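You operate a simulated robot arm through the tools that you are given. There is no shell and no other tool.

You run a simulated robot arm. Do the job below in one go: nothing can be reset, and whatever is moved stays where it is left.

JOB
Set an eyelet in the teal sign's ring, sized by the eyelet ticket.
Fine: seat the block of that size in the slide's well, push the slide home, pull the lever once and raise it, draw the slide out again. Where these are worked on the way, their far stop is far enough and under half their travel is too little: press slide.

The check looks at the end state, three seconds after you hand in, the way a careful person would. Anything else that was tipped, shoved, dropped, spilled or broken makes it a failure.

ROBOT AND FRAMES
A 6-joint arm with a two-finger gripper, fixed in place. Base frame: the origin is at the foot of the arm, x ahead of it, y to its left, z up. Lengths are in m, angles in degrees, forces in N, time in s.
Its first joint turns from -166.0 to 166.0 degrees. Payload 3.43 kg.
The tool frame sits at the grasp point between the pads (the TCP): z along the fingers, y along the line on which they close. The tips reach 0.02 m beyond it. The gripper opens to 0.19 m. The gripper's body begins 0.248 m behind the TCP.
Orientation is that of the tool frame in the base frame, as a unit quaternion [x, y, z, w]. With the fingers straight down and closing along the base's y, the tool's x points along the base's -x, its y along +y and its z along -z.

CONTROLS
- The arm moves only by the tool apply_moves. Its arguments are lists of equal length, an entry for each row: "xyz": the shift along the tool's x, y, z in mm, a list of three; "turn": the turn, a rotation vector about the tool's x, y, z in degrees, a list of three. In form: {"xyz": [[tx, ty, tz], ...], "turn": [[rx, ry, rz], ...]}. A call has 1 to 20 rows; each row shifts and turns the commanded pose from where the row before left it, along the tool's axes as they then stand. "fingers" is the gripper command, from -1 (fully open) to 1 (shut), values between in proportion, set as the call begins (left out, the last holds). Rows are played at 5 a second. More than 0.05 m and 8.6 degrees between two rows, or a gripper value outside its range, and nothing of the call is played. A pose out of reach is approached as far as the arm can. The call stops where the force on the tool passes 80 N (or 10 N more than at its start, if that is more) or the arm is blocked; 0.2 s more then pass. Each finger travels about 0.153 m/s and halts on what it meets, pressing with about 33 N; the grip force reading is that of the motor and also rises with nothing between the fingers. The clock runs only during rows and for 0.2 s after the last one: add rows that do not move to give the fingers time. The reply holds the time, the measured pose of the TCP, the force on the tool along the base axes, the opening and the grip force, in the units named above and with some noise, with the torque about the TCP (base axes, N m) and any sound that the robot's microphone picked up.
- Cameras (640 x 400 px; columns grow to the right, rows downward): "scene" is fixed at [0.3995, -0.4996, 1.6529]; the picture's right is [0.90, -0.43, 0.00], its down [-0.27, -0.58, -0.77] and it looks along [0.33, 0.69, -0.64] (base axes); focal length 214 px, centre (320, 200). "wrist" rides on the gripper at [0.07, -0.008, -0.288] in the tool frame; the picture's right is [0.12, 0.99, 0.00], its down [-0.96, 0.12, -0.25] and it looks along [-0.25, 0.03, 0.97] (tool axes); focal length 261 px, centre (320, 200). There is no depth. A picture from a camera that has moved, and an enlarged one, comes with that camera's place and axes in the base frame and with its lens.
- camera(camera): a new picture of that camera. It takes no simulated time.
- slide_trunk(by): slides the trunk up (or, below 0, down) by that many m; the arm rides with it, the base frame stays. It gives what a move gives, with no picture.
- inspect(camera, box): a new picture of the part [left, top, right, bottom] of that camera's present view, enlarged. It takes no simulated time.
- finish_job(): hands the job in; it is judged then, once.

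Nothing tells you positions but the pictures and the camera data. Unless the task says otherwise, let go and move clear before handing in.

The tools are called after "Emit:" as a command line: name --argument value ..., lists and objects as JSON in quotes. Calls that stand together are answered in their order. apply_moves: Moves the arm, as the interface text tells. Its arguments: {"type":"object","properties":{"xyz":{"type":"array","items":{"type":"array","items":{"type":"number"}}},"turn":{"type":"array","items":{"type":"array","items":{"type":"number"}}},"fingers":{"type":"number"}},"required":["xyz","turn"]} The other tools are called the same way: slide_trunk (by) slides the trunk up or down; camera (camera) takes a picture; inspect (camera, box) takes an enlarged picture of a part of a camera's view; finish_job () hands the job in.

At the start:

```text
t: 0.0
position: [0.4985, -0.1123, 1.6154]
orientation: [0.0, 1.0, 0.0, 0.001]
wrist_force: [1.6, 0.4, 0.5]
ft_torque: [0.01, 0.02, 0.0]
width: 0.1903
gripper_force: 0.0
trunk travel left (down, up): [-0.375, 0.065]
```

scene: 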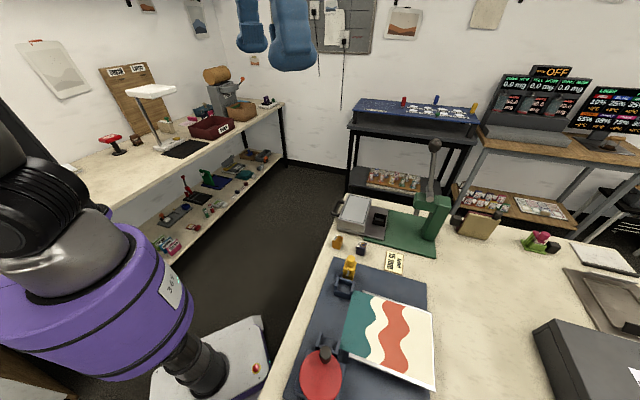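
wrist: 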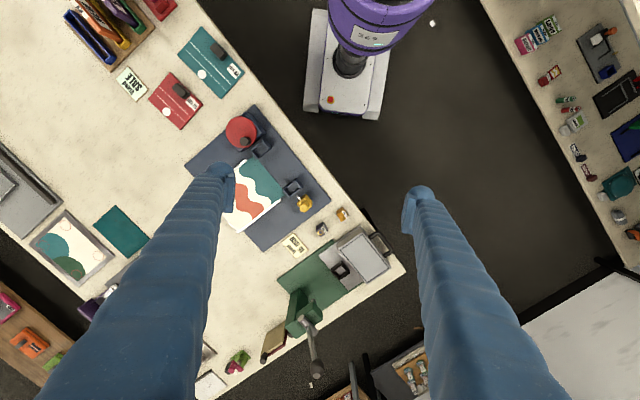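

I see a workbench with a green lever press that has a grey slide, a blue mat with a print and clamps, teal and red sign cards, and small blocks. I'll look closer before moving.

Emit:
inspect --camera "scene" --box '[310, 130, 470, 270]'

Emit:
inspect --camera "wrist" --box '[250, 180, 420, 380]'

Emit:
inspect --camera "wrist" --box '[100, 0, 280, 140]'

Emit:
inspect --camera "scene" --box '[280, 240, 460, 400]'

Emit:
inspect --camera "wrist" --box '[0, 140, 330, 400]'

```text
2.86 times, centred on (390, 200) of scene
camera zoom: at [0.3995, -0.4996, 1.6529], right [0.9, -0.43, 0.0], down [-0.27, -0.58, -0.77], along [0.33, 0.69, -0.64], focal length 613 px, centre (120, 200)
```

zoom: 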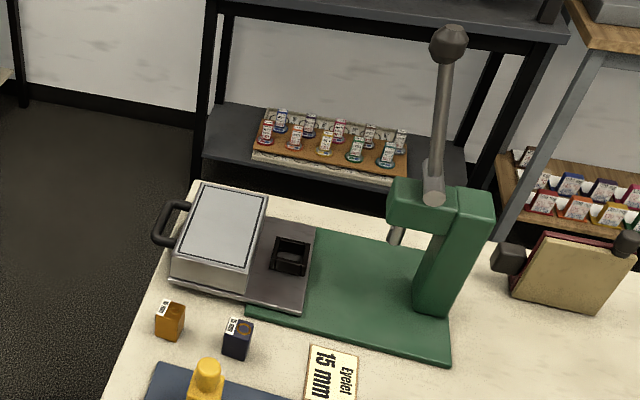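

```text
2.00 times, centred on (335, 280) of wrist
camera zoom: at [0.4277, -0.1203, 1.9042], right [-0.12, 0.99, 0.0], down [0.96, 0.12, 0.25], along [0.25, 0.03, -0.97], focal length 521 px, centre (290, 40)
```

zoom: 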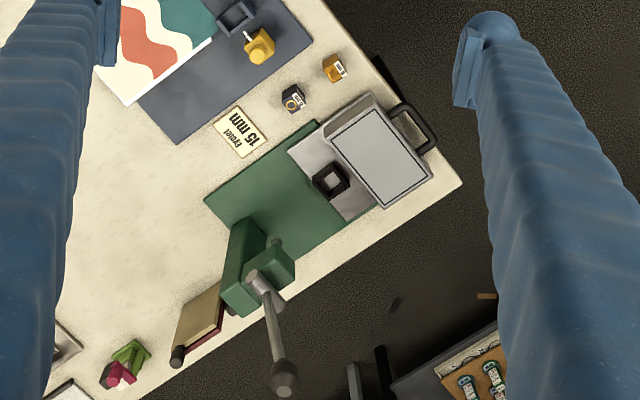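

```text
2.86 times, centred on (190, 70) of wrist
camera zoom: at [0.4277, -0.1203, 1.9042], right [-0.12, 0.99, 0.0], down [0.96, 0.12, 0.25], along [0.25, 0.03, -0.97], focal length 745 px, centre (691, 571)
```

zoom: 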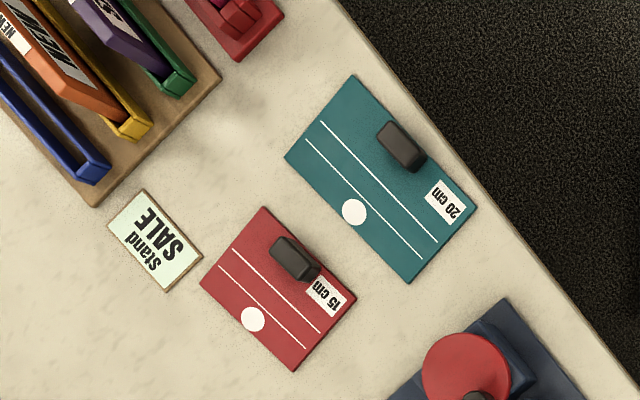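

```text
2.50 times, centred on (370, 320) of scene
camera zoom: at [0.3995, -0.4996, 1.6529], right [0.9, -0.43, 0.0], down [-0.27, -0.58, -0.77], along [0.33, 0.69, -0.64], focal length 536 px, centre (195, -100)
```

zoom: 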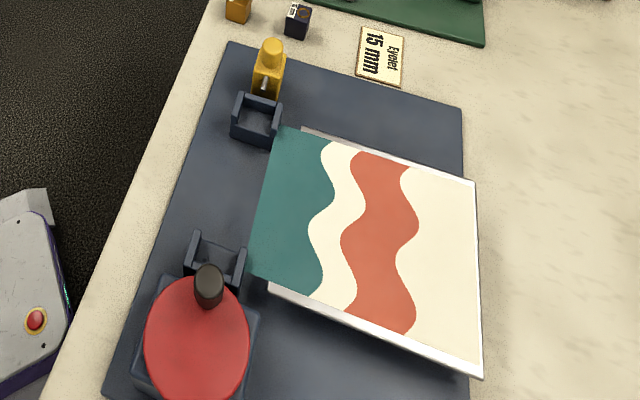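

```text
1.54 times, centred on (165, 270) of wrist
camera zoom: at [0.4277, -0.1203, 1.9042], right [-0.12, 0.99, 0.0], down [0.96, 0.12, 0.25], along [0.25, 0.03, -0.97], focal length 401 px, centre (558, 92)
```

zoom: 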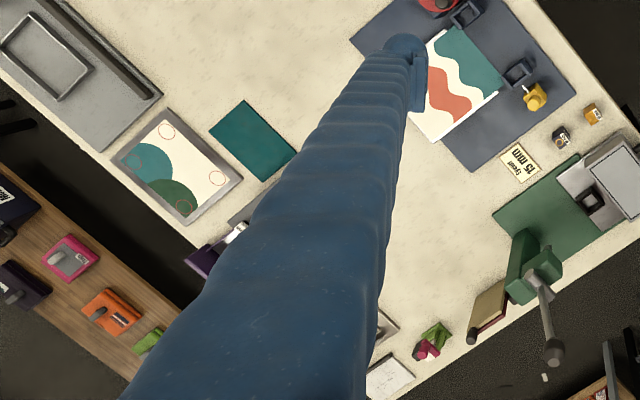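

The ticket reads "Eyelet 15 mm", and the bench top works out at about z = 0.90. Next I'll zoom in on the blocks, the press and anything that could be the teal sign.

Emit:
inspect --camera "scene" --box '[325, 225, 375, 256]'

Emit:
inspect --camera "wrist" --box '[300, 195, 360, 245]'

Emit:
inspect --camera "wrist" --box '[0, 0, 160, 100]'

Emit:
inspect --camera "wrist" --box '[160, 330, 260, 400]'

Emit:
inspect --camera "scene" --box '[440, 190, 640, 330]'

Emit:
inspect --camera "wrist" --box '[270, 220, 400, 320]'

```text
12.80 times, centred on (350, 240) of scene
camera zoom: at [0.3995, -0.4996, 1.6529], right [0.9, -0.43, 0.0], down [-0.27, -0.58, -0.77], along [0.33, 0.69, -0.64], focal length 2745 px, centre (-64, -318)
```

zoom: 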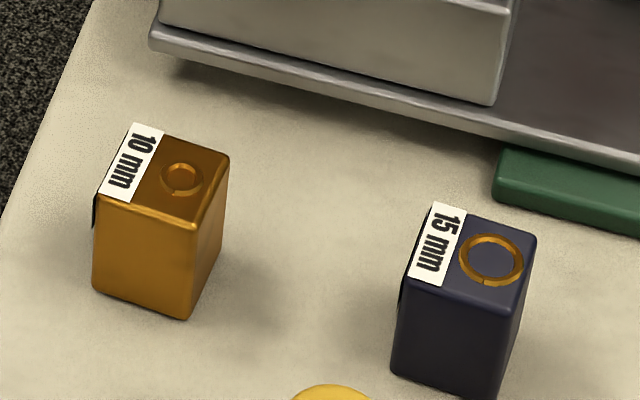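

```text
8.00 times, centred on (330, 220) of wrist
camera zoom: at [0.4277, -0.1203, 1.9042], right [-0.12, 0.99, 0.0], down [0.96, 0.12, 0.25], along [0.25, 0.03, -0.97], focal length 2085 px, centre (240, 40)
```

zoom: 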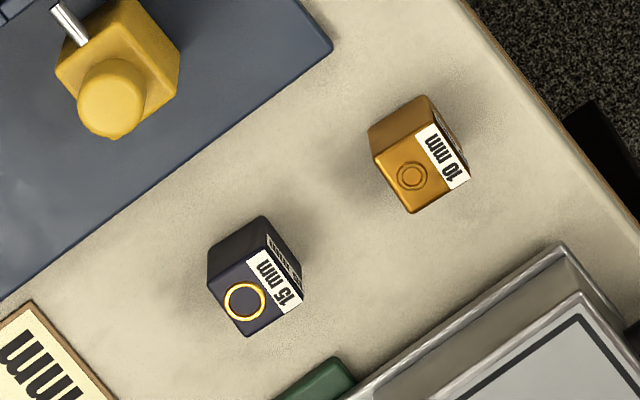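

```text
4.00 times, centred on (80, 50) of wrist
camera zoom: at [0.4277, -0.1203, 1.9042], right [-0.12, 0.99, 0.0], down [0.96, 0.12, 0.25], along [0.25, 0.03, -0.97], focal length 1043 px, centre (1280, 800)
```

zoom: 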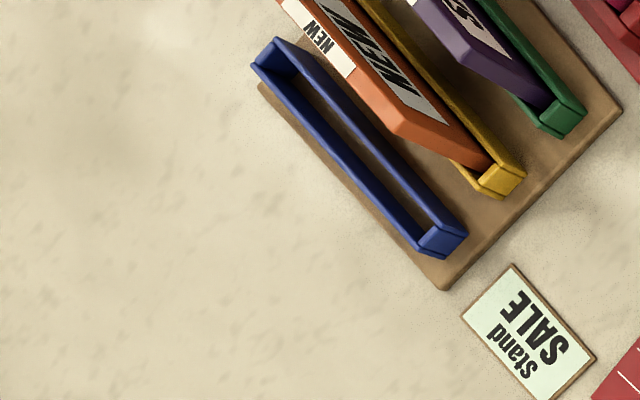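

```text
5.71 times, centred on (210, 365) of wrist
camera zoom: at [0.4277, -0.1203, 1.9042], right [-0.12, 0.99, 0.0], down [0.96, 0.12, 0.25], along [0.25, 0.03, -0.97], focal length 1489 px, centre (949, -743)
```

zoom: 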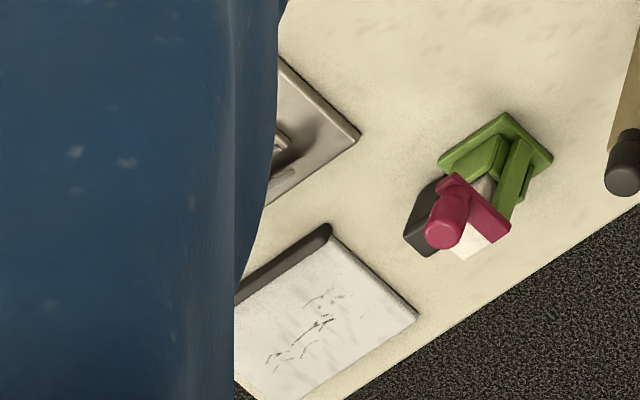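

```text
2.86 times, centred on (540, 260) of scene
camera zoom: at [0.3995, -0.4996, 1.6529], right [0.9, -0.43, 0.0], down [-0.27, -0.58, -0.77], along [0.33, 0.69, -0.64], focal length 613 px, centre (-309, 29)
```

zoom: 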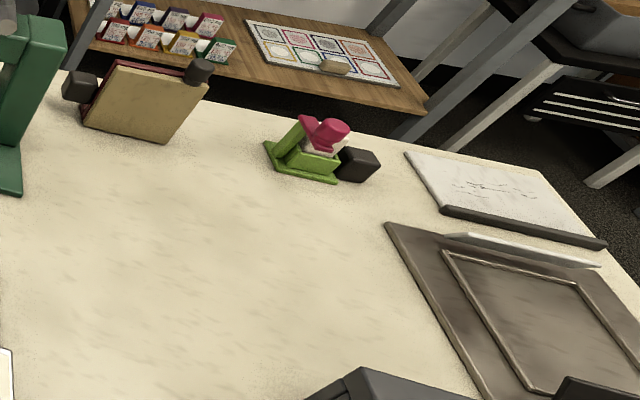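

```text
4.00 times, centred on (335, 270) of wrist
camera zoom: at [0.4277, -0.1203, 1.9042], right [-0.12, 0.99, 0.0], down [0.96, 0.12, 0.25], along [0.25, 0.03, -0.97], focal length 1043 px, centre (260, -80)
```

zoom: 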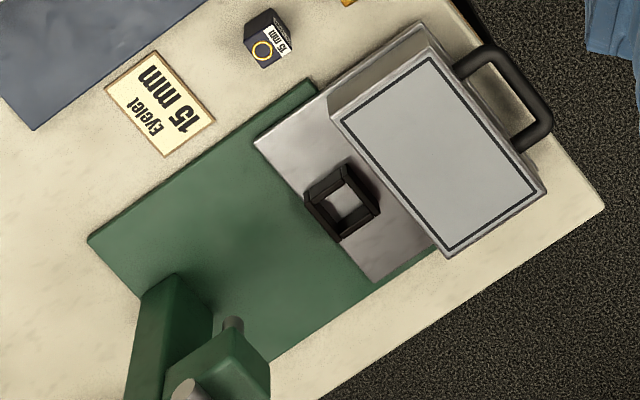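

The 15 mm block is the dark navy one at about (0.80, -0.07), and the press slide moves along roughly (+x, -y). The teal "20 cm" card looks like a sign with a white ring and a black lifting knob, so I'll move the camera over it to check.

Emit:
apply_moves --xyz '[[18, -35, 25], [18, -35, 25], [18, -35, 25], [18, -35, 25], [18, -35, 25], [18, -35, 25], [18, -35, 25], [18, -35, 25], [18, -35, 25], [18, -35, 25]]' --turn '[[0, 0, 0], [0, 0, 0], [0, 0, 0], [0, 0, 0], [0, 0, 0], [0, 0, 0], [0, 0, 0], [0, 0, 0], [0, 0, 0], [0, 0, 0]]'

Emit:
camera --camera "wrist"

Emit:
camera --camera "scene"

```text
t: 2.2
position: [0.3188, -0.4632, 1.3648]
orientation: [-0.001, 1.0, 0.0, 0.0]
wrist_force: [0.3, 1.3, -0.1]
ft_torque: [0.12, 0.0, -0.04]
width: 0.19
gripper_force: 0.1
trunk travel left (down, up): [-0.375, 0.065]
```

```text
taken
camera wrist: at [0.2478, -0.4726, 1.6528], right [-0.12, 0.99, 0.0], down [0.96, 0.12, 0.25], along [0.25, 0.03, -0.97], focal length 261 px, centre (320, 200)
```

wrist: 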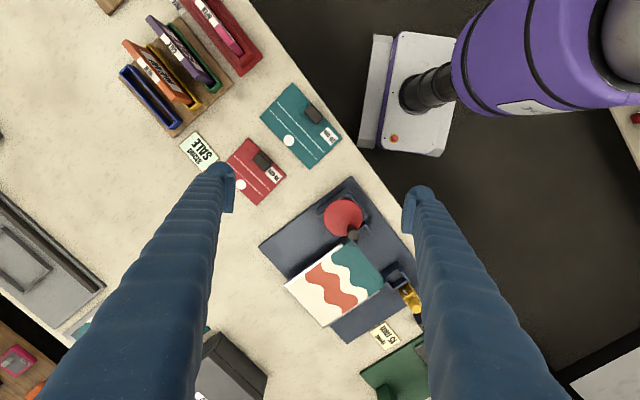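

```text
taken
```

scene: 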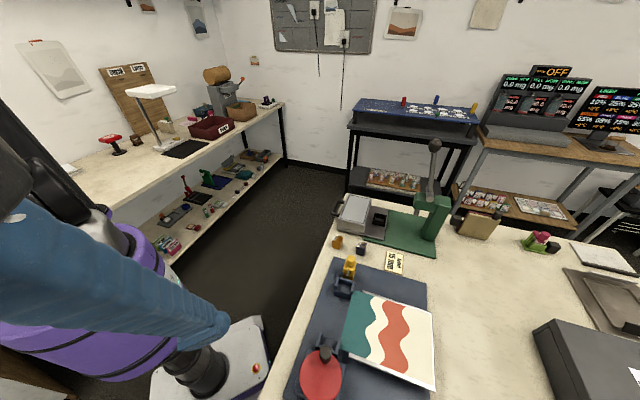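

Emit:
inspect --camera "wrist" --box '[215, 75, 355, 210]'

Emit:
inspect --camera "wrist" --box '[110, 0, 270, 120]'

Emit:
inspect --camera "wrist" --box '[255, 175, 435, 345]'

```text
2.96 times, centred on (285, 142) of wrist
camera zoom: at [0.2478, -0.4726, 1.6528], right [-0.12, 0.99, 0.0], down [0.96, 0.12, 0.25], along [0.25, 0.03, -0.97], focal length 772 px, centre (424, 370)
```

zoom: 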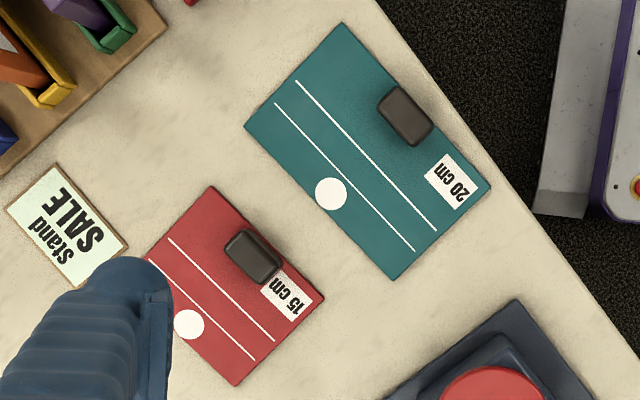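

```text
3.33 times, centred on (190, 60) of wrist
camera zoom: at [0.2478, -0.4726, 1.6528], right [-0.12, 0.99, 0.0], down [0.96, 0.12, 0.25], along [0.25, 0.03, -0.97], focal length 869 px, centre (753, 667)
```

zoom: 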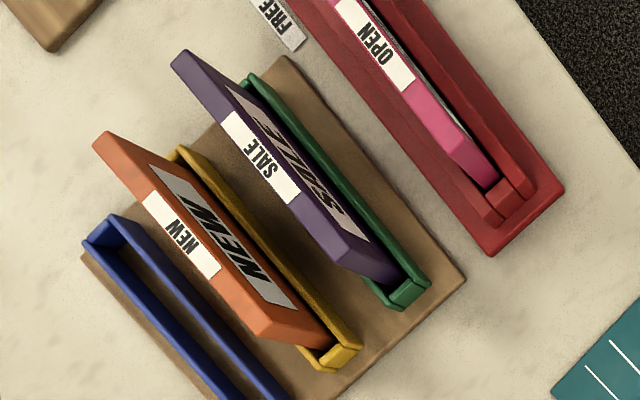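

```text
2.35 times, centred on (345, 260) of wrist
camera zoom: at [0.2478, -0.4726, 1.6528], right [-0.12, 0.99, 0.0], down [0.96, 0.12, 0.25], along [0.25, 0.03, -0.97], focal length 613 px, centre (261, 59)
```

zoom: 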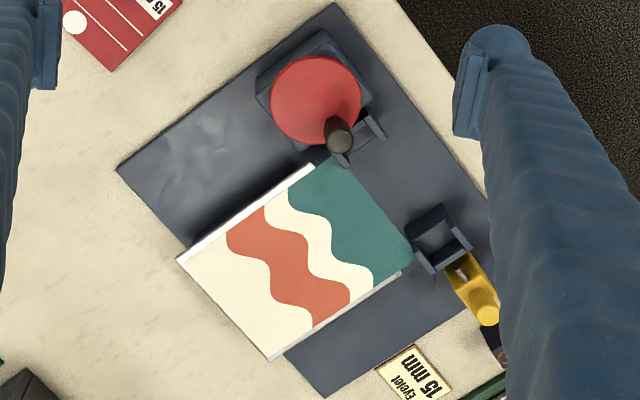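

The teal sign is the 20 cm card: it has a white ring near the middle of one long edge and a black knob near the other. Next I'll look at the press from closer above to see how the sign, the well and the bed fit together.

Emit:
apply_moves --xyz '[[-28.75, 34.2, 7.65], [-28.75, 34.2, 7.65], [-28.75, 34.2, 7.65], [-28.75, 34.2, 7.65], [-28.75, 34.2, 7.65], [-28.75, 34.2, 7.65], [-28.75, 34.2, 7.65], [-28.75, 34.2, 7.65], [-28.75, 34.2, 7.65], [-28.75, 34.2, 7.65], [-28.75, 34.2, 7.65], [-28.75, 34.2, 7.65], [-28.75, 34.2, 7.65], [-28.75, 34.2, 7.65], [-28.75, 34.2, 7.65]]' --turn '[[0, 0, 0], [0, 0, 0], [0, 0, 0], [0, 0, 0], [0, 0, 0], [0, 0, 0], [0, 0, 0], [0, 0, 0], [0, 0, 0], [0, 0, 0], [0, 0, 0], [0, 0, 0], [0, 0, 0], [0, 0, 0], [0, 0, 0]]'

Emit:
camera --camera "wrist"

Emit:
inspect --camera "wrist" --box '[220, 120, 420, 320]'

Emit:
camera --camera "scene"

```text
t: 5.4
position: [0.7528, 0.0533, 1.2512]
orientation: [0.001, 1.0, 0.0, -0.001]
wrist_force: [-0.2, 0.2, 0.0]
ft_torque: [-0.04, 0.14, 0.0]
width: 0.19
gripper_force: 0.0
trunk travel left (down, up): [-0.375, 0.065]
```

```text
taken
camera wrist: at [0.683, 0.0451, 1.5393], right [-0.12, 0.99, 0.0], down [0.96, 0.12, 0.25], along [0.24, 0.03, -0.97], focal length 261 px, centre (320, 200)
```

wrist: 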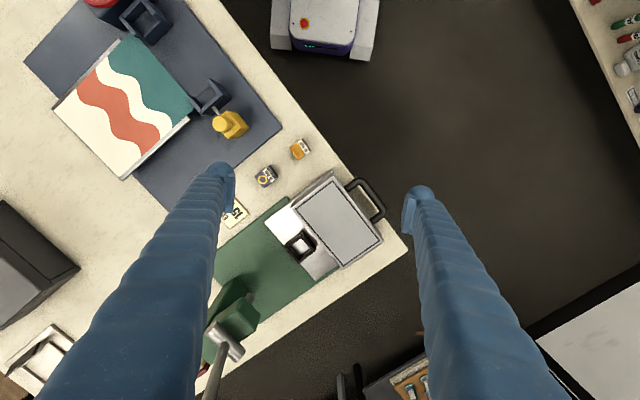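

```text
2.00 times, centred on (320, 220) of wrist
camera zoom: at [0.683, 0.0451, 1.5393], right [-0.12, 0.99, 0.0], down [0.96, 0.12, 0.25], along [0.24, 0.03, -0.97], focal length 521 px, centre (320, 160)
```

zoom: 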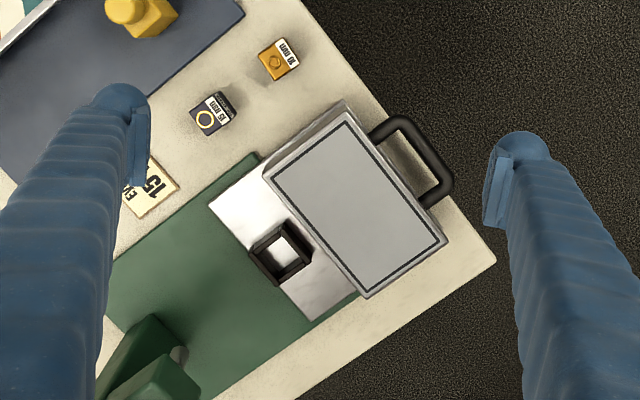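

```text
taken
```

scene: 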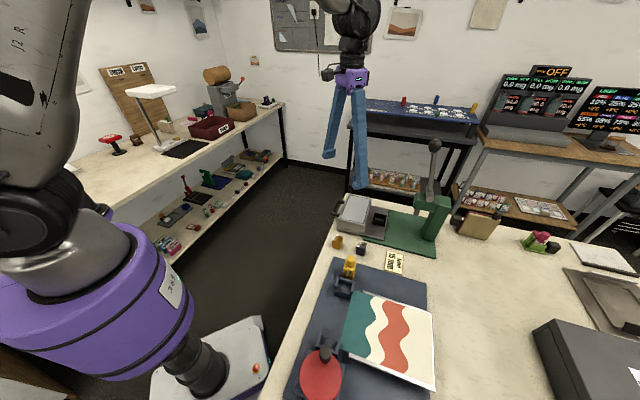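

I need an accurate position for the well and bed, so I'll zoom both cameras in on the slide.

Emit:
inspect --camera "scene" --box '[328, 188, 392, 228]'

Emit:
inspect --camera "wrist" --box '[260, 165, 388, 245]'

Emit:
inspect --camera "wrist" --box '[260, 220, 340, 270]'

Emit:
inspect --camera "scene" --box '[376, 130, 472, 260]'

```text
10.00 times, centred on (360, 208) of scene
camera zoom: at [0.3995, -0.4996, 1.6529], right [0.9, -0.43, 0.0], down [-0.27, -0.58, -0.77], along [0.33, 0.69, -0.64], focal length 2145 px, centre (-80, 120)
```

zoom: 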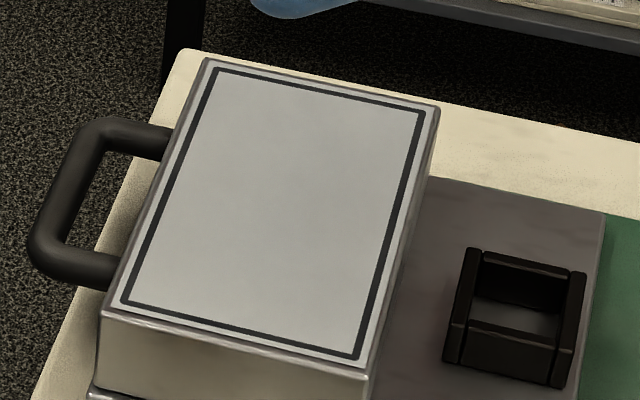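

```text
5.00 times, centred on (324, 205) of wrist
camera zoom: at [0.683, 0.0451, 1.5393], right [-0.12, 0.99, 0.0], down [0.96, 0.12, 0.25], along [0.24, 0.03, -0.97], focal length 1303 px, centre (300, 175)
```

zoom: 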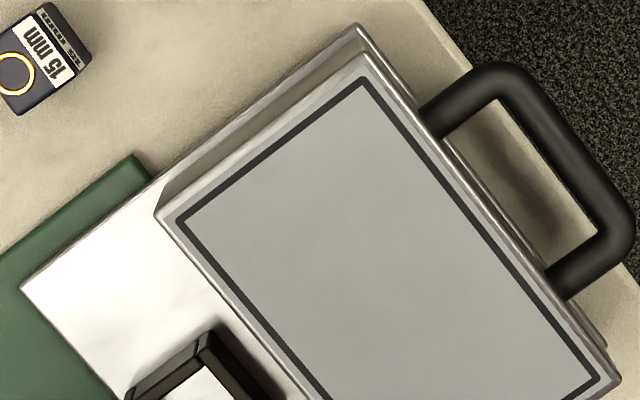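

```text
8.00 times, centred on (300, 245) of wrist
camera zoom: at [0.683, 0.0451, 1.5393], right [-0.12, 0.99, 0.0], down [0.96, 0.12, 0.25], along [0.24, 0.03, -0.97], focal length 2085 px, centre (480, -160)
```

zoom: 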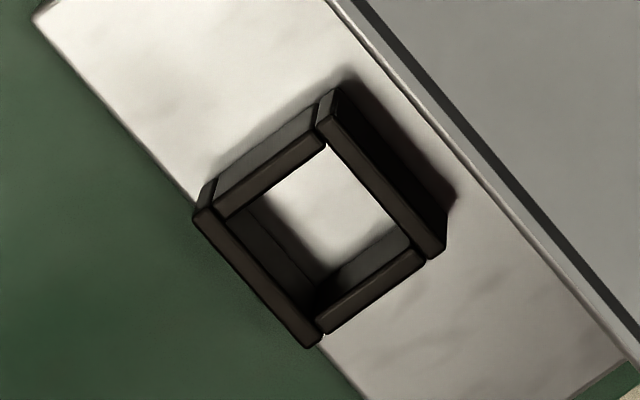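

```text
3.08 times, centred on (424, 195) of scene
camera zoom: at [0.3995, -0.4996, 1.6529], right [0.9, -0.43, 0.0], down [-0.27, -0.58, -0.77], along [0.33, 0.69, -0.64], focal length 660 px, centre (0, 215)
```

zoom: 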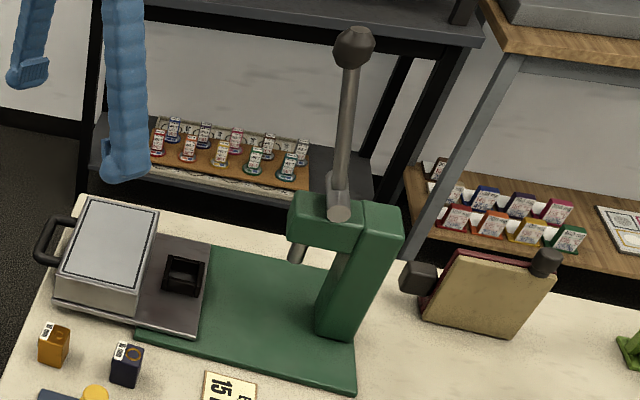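

Block top (about 0.946 on a bench at 0.90) and bed top (about 0.969) suggest that the sign lies across the bed and the seated block, with its ring over the well at about (0.965, 0.031). I'll turn the tool 45° to match the press and hover over the 15 mm block for a close look.

Emit:
apply_moves --xyz '[[0, 0, 0], [0, 0, 0], [0, 0, 0], [0, 0, 0], [0, 0, 0], [0, 0, 0], [-20.4, -9.3, 31.8], [-20.4, -9.3, 31.8], [-20.4, -9.3, 31.8], [-20.4, -9.3, 31.8], [-20.4, -9.3, 31.8], [-20.4, -9.3, 31.8]]' --turn '[[0, 0, 7.5], [0, 0, 7.5], [0, 0, 7.5], [0, 0, 7.5], [0, 0, 7.5], [0, 0, 7.5], [0, 0, 0], [0, 0, 0], [0, 0, 0], [0, 0, 0], [0, 0, 0], [0, 0, 0]]'

Emit:
camera --camera "wrist"

Emit:
inspect --camera "wrist" --box '[260, 150, 380, 250]'

Emit:
camera --camera "scene"

```text
t: 8.0
position: [0.7978, -0.0752, 1.0584]
orientation: [0.383, 0.924, 0.001, -0.001]
wrist_force: [-0.5, -0.5, 0.3]
ft_torque: [0.06, 0.04, 0.05]
width: 0.19
gripper_force: 0.1
trunk travel left (down, up): [-0.375, 0.065]
```

```text
taken
camera wrist: at [0.743, -0.0313, 1.3467], right [0.62, 0.79, 0.0], down [0.76, -0.6, 0.25], along [0.19, -0.15, -0.97], focal length 261 px, centre (320, 200)
```

wrist: 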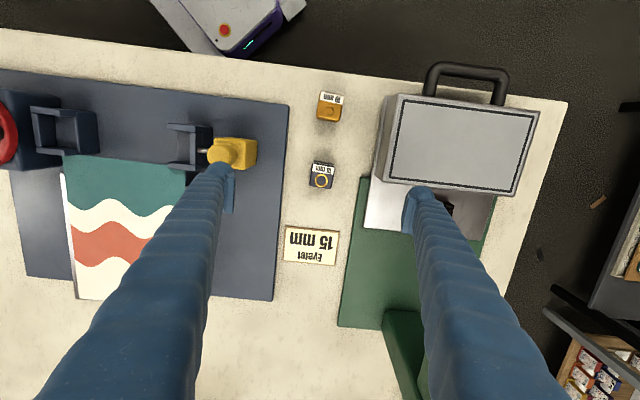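

```text
4.00 times, centred on (320, 200) of wrist
camera zoom: at [0.743, -0.0313, 1.3467], right [0.62, 0.79, 0.0], down [0.76, -0.6, 0.25], along [0.19, -0.15, -0.97], focal length 1043 px, centre (320, 200)
```

zoom: 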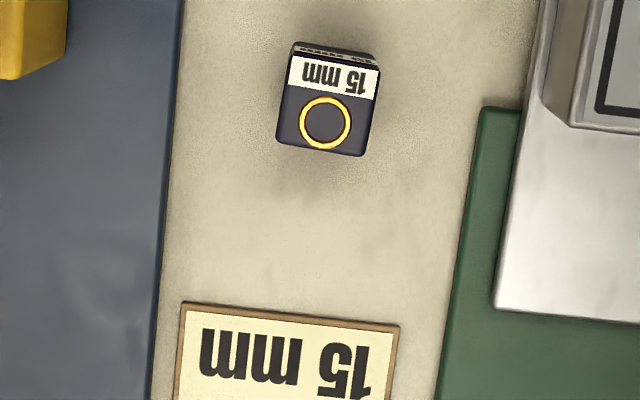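

```text
taken
```

scene: 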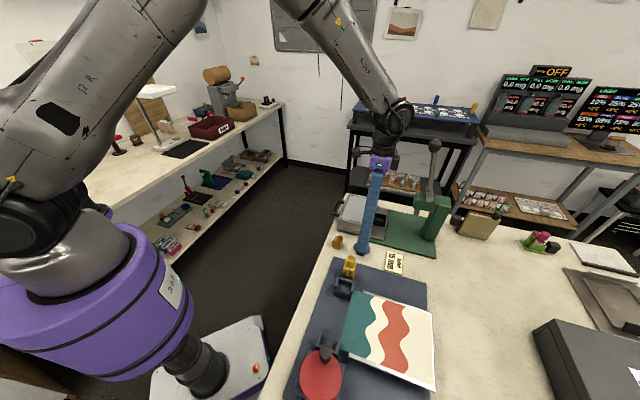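

The 15 mm block's top centre is at about (0.796, -0.069). It's about 36 mm wide and turned roughly 42°, close to the tool. I'll narrow the fingers and lower around its upper half so the tips stay clear of the well rim later.

Emit:
apply_moves --xyz '[[1, 0.5, 10], [1, 0.5, 15], [1, 0.5, 20], [1, 0.5, 20], [1, 0.5, 20], [1, 0.5, 20], [0, 0, 9], [0, 0, 0]]' --turn '[[0, 0, 0], [0, 0, 0], [0, 0, 0], [0, 0, 0], [0, 0, 0], [0, 0, 0], [0, 0, 0], [0, 0, 0]]' --fingers 0.3

Emit:
camera --camera "wrist"

Emit:
inspect --camera "wrist" --box '[240, 130, 400, 250]'

Emit:
inspect --camera "scene" --box '[325, 200, 405, 260]'

```text
t: 9.8
position: [0.7945, -0.0672, 0.9456]
orientation: [0.383, 0.924, -0.001, 0.0]
wrist_force: [0.0, 0.4, 0.0]
ft_torque: [0.02, -0.03, 0.01]
width: 0.0664
gripper_force: 0.0
trunk travel left (down, up): [-0.375, 0.065]
```

```text
taken
camera wrist: at [0.7396, -0.0237, 1.2341], right [0.62, 0.79, 0.0], down [0.76, -0.6, 0.25], along [0.19, -0.15, -0.97], focal length 261 px, centre (320, 200)
```

wrist: 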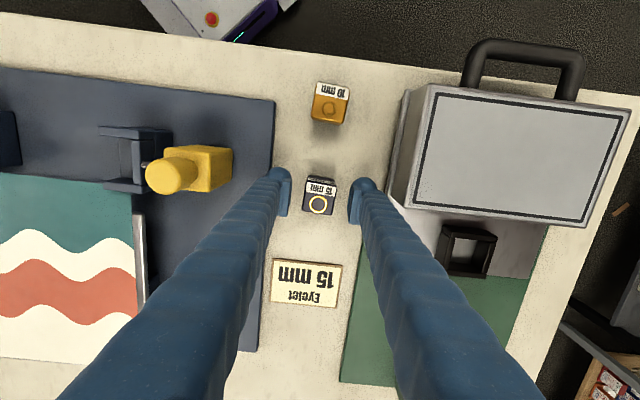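

```text
3.33 times, centred on (320, 190) of wrist
camera zoom: at [0.7396, -0.0237, 1.2341], right [0.62, 0.79, 0.0], down [0.76, -0.6, 0.25], along [0.19, -0.15, -0.97], focal length 869 px, centre (320, 233)
```

zoom: 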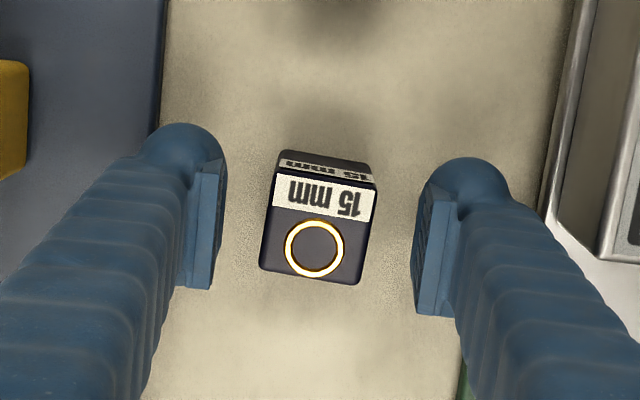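

```text
6.67 times, centred on (365, 230) of scene
camera zoom: at [0.3995, -0.4996, 1.6529], right [0.9, -0.43, 0.0], down [-0.27, -0.58, -0.77], along [0.33, 0.69, -0.64], focal length 1430 px, centre (20, 0)
```

zoom: 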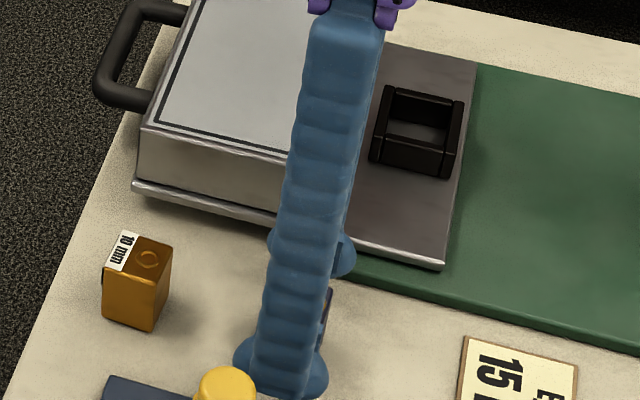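

The TCP is centred on the block, with the pads on either side. I'll go 3 mm lower and close.

Emit:
apply_moves --xyz '[[0, 0, 3], [0, 0, 0]]' --turn '[[0, 0, 0], [0, 0, 0]]'

Emit:
apply_moves --xyz '[[0, 0, 0], [0, 0, 0], [0, 0, 0], [0, 0, 0]]' --turn '[[0, 0, 0], [0, 0, 0], [0, 0, 0], [0, 0, 0]]' --fingers 1

Emit:
inspect --camera "wrist" --box '[240, 130, 400, 250]'

```text
t: 10.4
position: [0.7959, -0.0677, 0.9428]
orientation: [0.383, 0.924, 0.001, 0.0]
wrist_force: [-0.3, 0.7, -0.7]
ft_torque: [0.01, 0.03, 0.0]
width: 0.0664
gripper_force: 0.0
trunk travel left (down, up): [-0.375, 0.065]
```

```text
t: 11.4
position: [0.7947, -0.0685, 0.9423]
orientation: [0.383, 0.924, 0.0, 0.0]
wrist_force: [-0.6, -1.1, -0.2]
ft_torque: [-0.04, 0.03, -0.01]
width: 0.0348
gripper_force: 33.0
trunk travel left (down, up): [-0.375, 0.065]
```

```text
3.33 times, centred on (320, 190) of wrist
camera zoom: at [0.7396, -0.0242, 1.231], right [0.62, 0.79, 0.0], down [0.76, -0.6, 0.25], along [0.19, -0.15, -0.97], focal length 869 px, centre (320, 233)
```

zoom: 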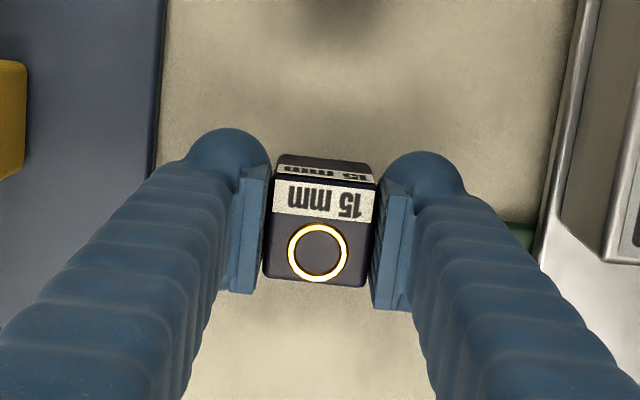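

The block is held at 34.8 mm. I'll lift it about 0.09 m and carry it over the well.

Emit:
apply_moves --xyz '[[0, 0, -15], [0, 0, -25], [0, 0, -25], [0, 0, -25], [-8.0, 31.8, 0], [-8.0, 31.8, 0], [-8.0, 31.8, 0], [-8.0, 31.8, 0], [-8.0, 31.8, 0], [-8.0, 31.8, 0], [0, 0, 0]]' --turn '[[0, 0, 0], [0, 0, 0], [0, 0, 0], [0, 0, 0], [0, 0, 0], [0, 0, 0], [0, 0, 0], [0, 0, 0], [0, 0, 0], [0, 0, 0], [0, 0, 0]]'

Emit:
camera --camera "wrist"

Emit:
inspect --camera "wrist" --box '[240, 130, 400, 250]'

Emit:
inspect --camera "scene" --box '[340, 140, 460, 240]'

```text
t: 13.8
position: [0.9668, 0.0322, 1.0319]
orientation: [0.382, 0.924, 0.0, -0.001]
wrist_force: [0.4, -0.3, -3.1]
ft_torque: [0.02, -0.02, 0.02]
width: 0.0348
gripper_force: 33.6
trunk travel left (down, up): [-0.375, 0.065]
```

```text
taken
camera wrist: at [0.91, 0.0754, 1.3202], right [0.62, 0.79, 0.0], down [0.76, -0.6, 0.25], along [0.19, -0.15, -0.97], focal length 261 px, centre (320, 200)
```

wrist: 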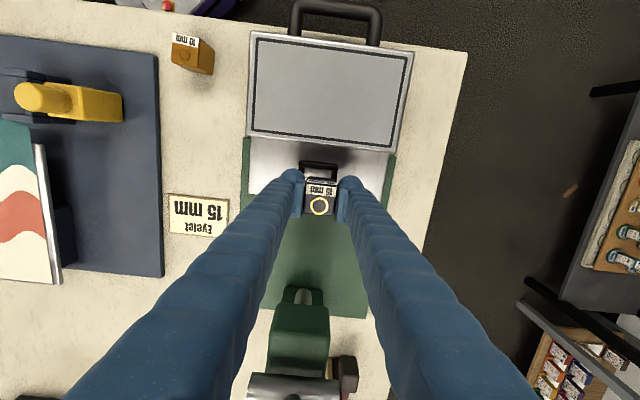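

```text
3.33 times, centred on (320, 190) of wrist
camera zoom: at [0.91, 0.0754, 1.3202], right [0.62, 0.79, 0.0], down [0.76, -0.6, 0.25], along [0.19, -0.15, -0.97], focal length 869 px, centre (320, 233)
```

zoom: 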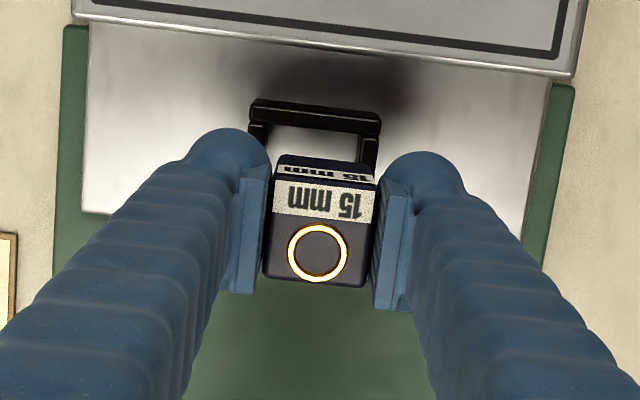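

```text
4.00 times, centred on (400, 190) of scene
camera zoom: at [0.3995, -0.4996, 1.6529], right [0.9, -0.43, 0.0], down [-0.27, -0.58, -0.77], along [0.33, 0.69, -0.64], focal length 858 px, centre (0, 240)
```

zoom: 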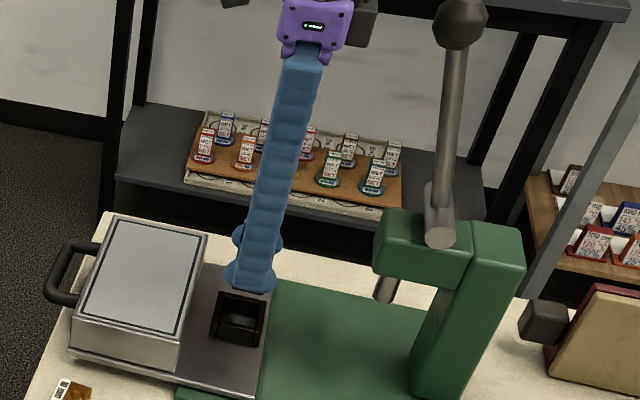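

The block is above the well. I'll zoom in to measure the offset between the block and the well before lowering it.

Emit:
inspect --camera "wrist" --box '[276, 145, 364, 200]'

Emit:
inspect --camera "scene" --box '[380, 190, 420, 230]'

```text
7.27 times, centred on (320, 172) of wrist
camera zoom: at [0.91, 0.0754, 1.3202], right [0.62, 0.79, 0.0], down [0.76, -0.6, 0.25], along [0.19, -0.15, -0.97], focal length 1896 px, centre (320, 400)
```

zoom: 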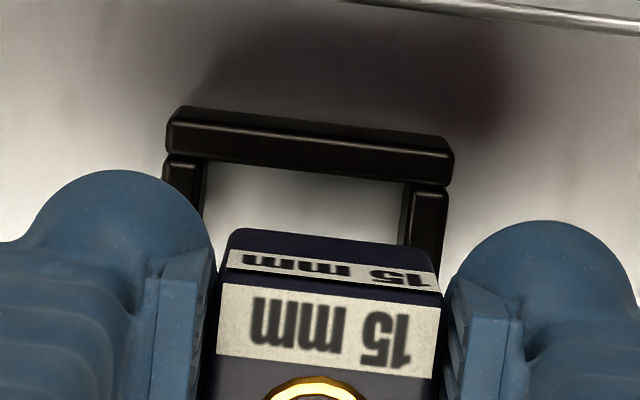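

```text
10.00 times, centred on (400, 210) of scene
camera zoom: at [0.3995, -0.4996, 1.6529], right [0.9, -0.43, 0.0], down [-0.27, -0.58, -0.77], along [0.33, 0.69, -0.64], focal length 2145 px, centre (-480, 100)
```

zoom: 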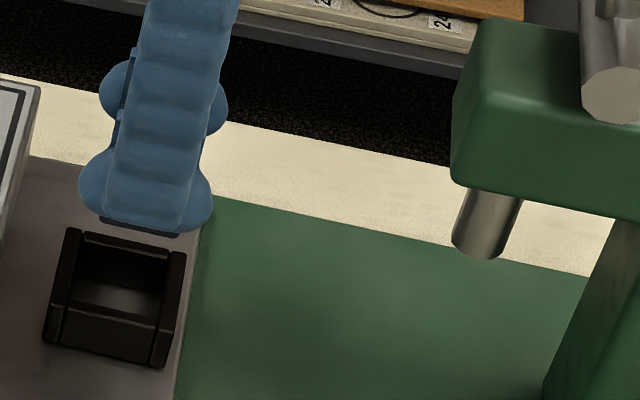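

The block sits about 5 mm too far along tool +y relative to the well. I'll correct for that, drop 30 mm (still above the rim) and check again.

Emit:
apply_moves --xyz '[[0.3, -2.7, 10], [0.2, -2.7, 10], [0, 0, 10], [0, 0, 0]]' --turn '[[0, 0, 0], [0, 0, 0], [0, 0, 0], [0, 0, 0]]'

Emit:
inspect --camera "wrist" --box '[276, 145, 364, 200]'

Emit:
inspect --camera "scene" --box '[376, 196, 408, 228]'

```text
t: 14.8
position: [0.9622, 0.0287, 1.0013]
orientation: [0.383, 0.924, -0.001, 0.0]
wrist_force: [-0.7, -0.1, -2.8]
ft_torque: [0.0, -0.03, 0.0]
width: 0.0349
gripper_force: 32.6
trunk travel left (down, up): [-0.375, 0.065]
```

```text
7.27 times, centred on (320, 172) of wrist
camera zoom: at [0.906, 0.0725, 1.2893], right [0.62, 0.79, 0.0], down [0.76, -0.6, 0.25], along [0.19, -0.15, -0.97], focal length 1896 px, centre (320, 400)
```

zoom: 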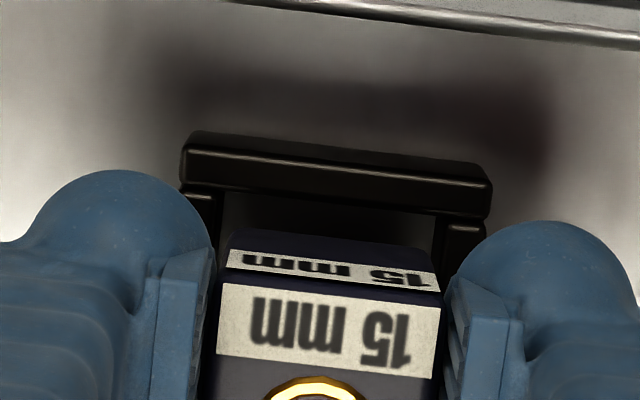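

```text
12.50 times, centred on (392, 212) of scene
camera zoom: at [0.3995, -0.4996, 1.6529], right [0.9, -0.43, 0.0], down [-0.27, -0.58, -0.77], along [0.33, 0.69, -0.64], focal length 2681 px, centre (-580, 50)
```

zoom: 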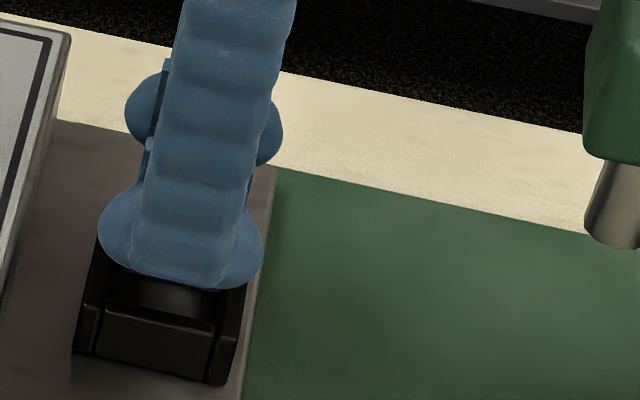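

The alignment is now within about 1 mm. I'll lower the block in small steps and watch the force.

Emit:
apply_moves --xyz '[[-0.7, 0, 6], [0, 0, 6], [0, 0, 6], [0, 0, 6], [0, 0, 0]]' --turn '[[0, 0, 0], [0, 0, 0], [0, 0, 0], [0, 0, 0], [0, 0, 0]]'

Emit:
inspect --camera "wrist" --box '[260, 130, 380, 230]'

Emit:
inspect --camera "scene" --box '[376, 196, 408, 228]'

```text
t: 16.0
position: [0.9621, 0.0289, 0.9786]
orientation: [0.383, 0.924, -0.001, 0.0]
wrist_force: [0.3, 0.1, -2.6]
ft_torque: [0.01, -0.03, 0.03]
width: 0.0346
gripper_force: 33.4
trunk travel left (down, up): [-0.375, 0.065]
```

```text
4.00 times, centred on (320, 180) of wrist
camera zoom: at [0.9057, 0.0732, 1.2658], right [0.62, 0.79, 0.0], down [0.76, -0.6, 0.25], along [0.19, -0.15, -0.97], focal length 1043 px, centre (320, 280)
```

zoom: 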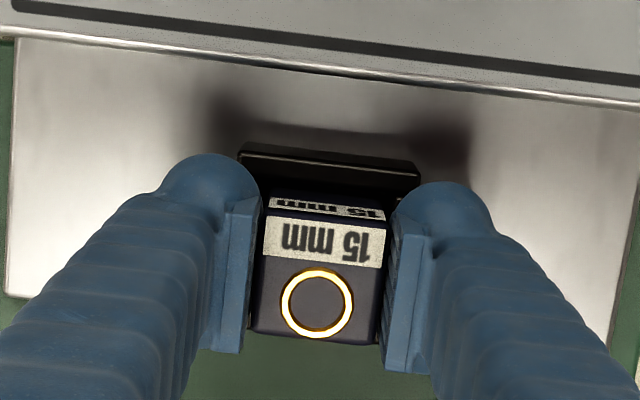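

```text
12.50 times, centred on (392, 212) of scene
camera zoom: at [0.3995, -0.4996, 1.6529], right [0.9, -0.43, 0.0], down [-0.27, -0.58, -0.77], along [0.33, 0.69, -0.64], focal length 2681 px, centre (-580, 50)
```

zoom: 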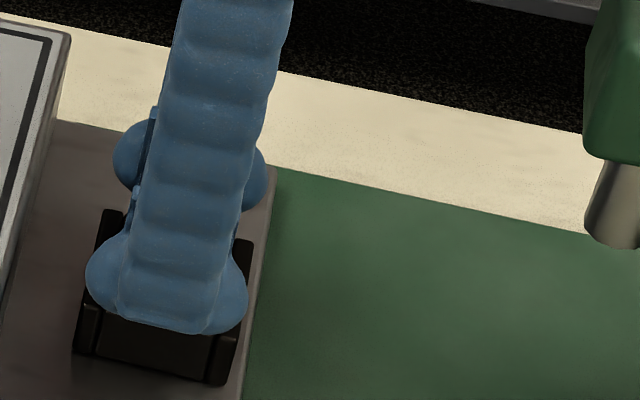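

No contact yet. I'll keep going down slowly.

Emit:
apply_moves --xyz '[[0, 0, 3], [0, 0, 3], [0, 0, 3], [0, 0, 0]]' --turn '[[0, 0, 0], [0, 0, 0], [0, 0, 0], [0, 0, 0]]'

Emit:
inspect --camera "wrist" --box '[260, 130, 380, 230]'

```text
t: 17.0
position: [0.9607, 0.0286, 0.9707]
orientation: [0.383, 0.924, 0.0, 0.0]
wrist_force: [0.1, 0.3, -2.2]
ft_torque: [0.02, 0.02, -0.02]
width: 0.0348
gripper_force: 33.3
trunk travel left (down, up): [-0.375, 0.065]
```

```text
4.00 times, centred on (320, 180) of wrist
camera zoom: at [0.9055, 0.0726, 1.2576], right [0.62, 0.79, 0.0], down [0.76, -0.6, 0.25], along [0.19, -0.15, -0.97], focal length 1043 px, centre (320, 280)
```

zoom: 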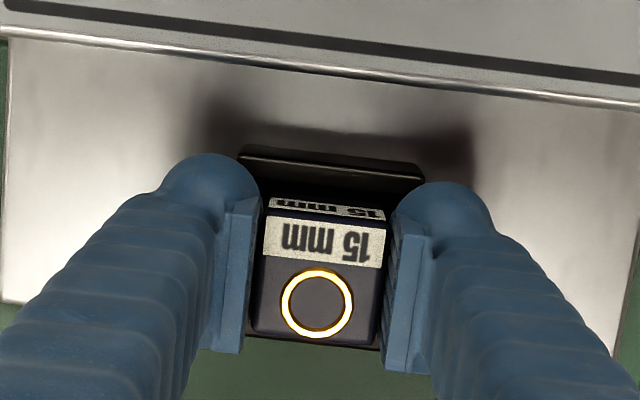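

Emit:
apply_moves --xyz '[[0, 0, 2], [0, 0, 2], [0, 0, 0]]' --turn '[[0, 0, 0], [0, 0, 0], [0, 0, 0]]'

Emit:
inspect --camera "wrist" --box '[260, 130, 380, 230]'

Emit:
inspect --camera "scene" --box '[376, 196, 408, 228]'

```text
t: 17.8
position: [0.962, 0.0291, 0.9697]
orientation: [0.383, 0.924, 0.001, 0.001]
wrist_force: [-0.6, -1.0, 21.3]
ft_torque: [-0.1, 0.21, -0.04]
width: 0.035
gripper_force: 32.6
trunk travel left (down, up): [-0.375, 0.065]
```

```text
4.00 times, centred on (320, 180) of wrist
camera zoom: at [0.9046, 0.0726, 1.2563], right [0.62, 0.79, 0.0], down [0.76, -0.6, 0.25], along [0.2, -0.15, -0.97], focal length 1043 px, centre (320, 280)
```

zoom: 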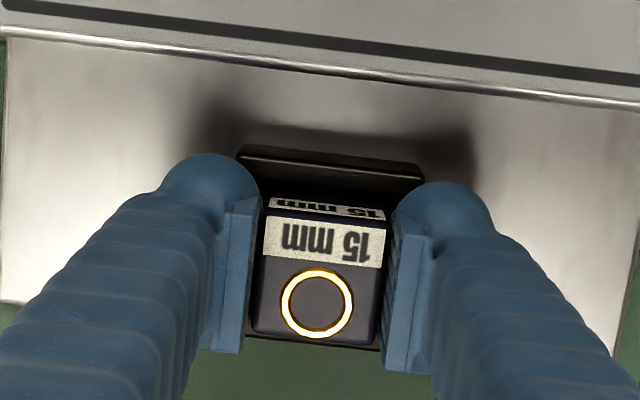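

```text
12.50 times, centred on (392, 212) of scene
camera zoom: at [0.3995, -0.4996, 1.6529], right [0.9, -0.43, 0.0], down [-0.27, -0.58, -0.77], along [0.33, 0.69, -0.64], focal length 2681 px, centre (-580, 50)
```

zoom: 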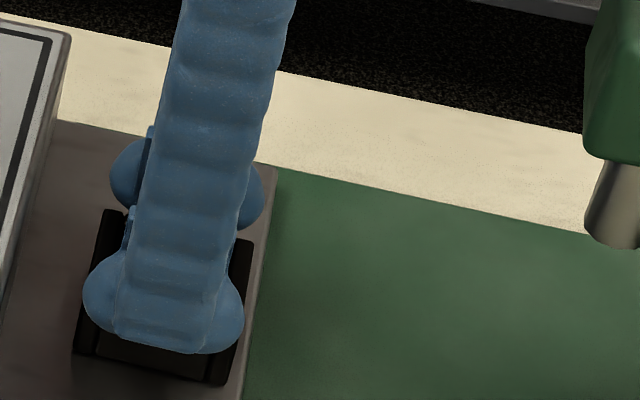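

The force rose to about 24 N at TCP z ≈ 0.969, so either the block is on the floor or the fingertips are near the rim. I'll relieve the load, open slightly and look at how the block sits.

Emit:
apply_moves --xyz '[[0, 0, -2.5], [0, 0, 0]]' --turn '[[0, 0, 0], [0, 0, 0]]'

Emit:
apply_moves --xyz '[[0, 0, 0], [0, 0, 0], [0, 0, 0]]' --turn '[[0, 0, 0], [0, 0, 0], [0, 0, 0]]' --fingers 0.4

Emit:
inspect --camera "wrist" --box '[260, 130, 380, 230]'

```text
t: 18.4
position: [0.9607, 0.0286, 0.9685]
orientation: [0.383, 0.924, 0.0, 0.0]
wrist_force: [5.7, 1.0, 14.4]
ft_torque: [0.15, -0.26, -0.04]
width: 0.0349
gripper_force: 33.1
trunk travel left (down, up): [-0.375, 0.065]
```

```text
t: 19.2
position: [0.9604, 0.0287, 0.9669]
orientation: [0.382, 0.924, -0.001, -0.001]
wrist_force: [-0.3, -1.2, -0.7]
ft_torque: [0.01, 0.02, -0.04]
width: 0.0571
gripper_force: 0.0
trunk travel left (down, up): [-0.375, 0.065]
```

```text
4.00 times, centred on (320, 180) of wrist
camera zoom: at [0.9047, 0.0724, 1.2559], right [0.62, 0.79, 0.0], down [0.76, -0.6, 0.25], along [0.19, -0.15, -0.97], focal length 1043 px, centre (320, 280)
```

zoom: 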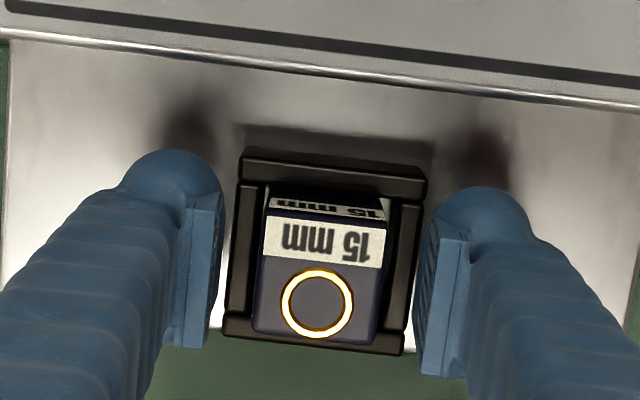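

The block is down inside the well with the rim visible on all four sides, so it's seated. I'll lift straight up and look again from above.

Emit:
apply_moves --xyz '[[0, 0, -10], [0, 0, -20], [0, 0, -30], [0, 0, -30], [0, 0, -30], [0, 0, -30], [0, 0, -30], [0, 0, 0]]' --turn '[[0, 0, 0], [0, 0, 0], [0, 0, 0], [0, 0, 0], [0, 0, 0], [0, 0, 0], [0, 0, 0], [0, 0, 0]]'

Emit:
camera --camera "wrist"

Emit:
inspect --camera "wrist" --box '[240, 40, 400, 160]'

Emit:
inspect --camera "scene" --box '[328, 188, 408, 238]'

```text
t: 21.0
position: [0.9611, 0.0305, 1.1491]
orientation: [0.383, 0.924, 0.001, -0.001]
wrist_force: [-0.9, -0.1, 0.0]
ft_torque: [0.0, 0.02, -0.03]
width: 0.0571
gripper_force: 0.1
trunk travel left (down, up): [-0.375, 0.065]
```

```text
taken
camera wrist: at [0.9053, 0.0732, 1.4368], right [0.62, 0.79, 0.0], down [0.76, -0.6, 0.25], along [0.19, -0.15, -0.97], focal length 261 px, centre (320, 200)
```

wrist: 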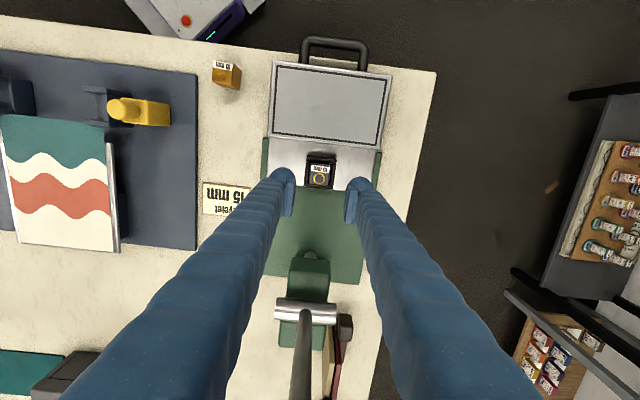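

```text
3.33 times, centred on (320, 100) of wrist
camera zoom: at [0.9053, 0.0732, 1.4368], right [0.62, 0.79, 0.0], down [0.76, -0.6, 0.25], along [0.19, -0.15, -0.97], focal length 869 px, centre (320, 533)
```

zoom: 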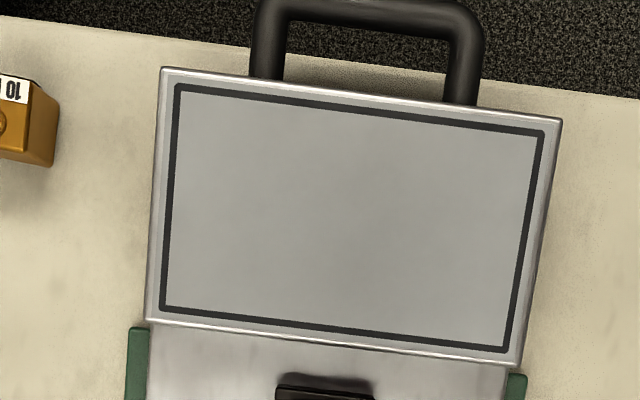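

```text
8.00 times, centred on (368, 213) of scene
camera zoom: at [0.3995, -0.4996, 1.6529], right [0.9, -0.43, 0.0], down [-0.27, -0.58, -0.77], along [0.33, 0.69, -0.64], focal length 1716 px, centre (-64, 96)
```

zoom: 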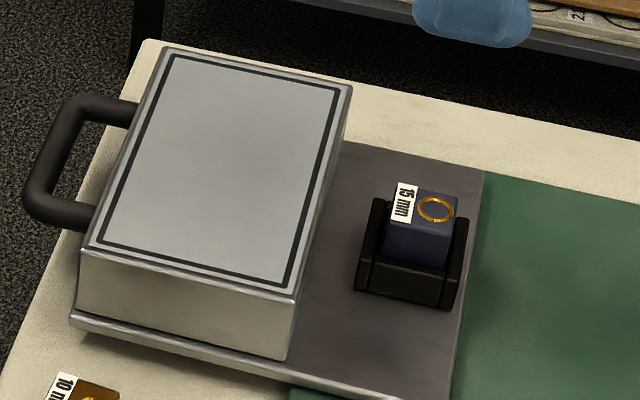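

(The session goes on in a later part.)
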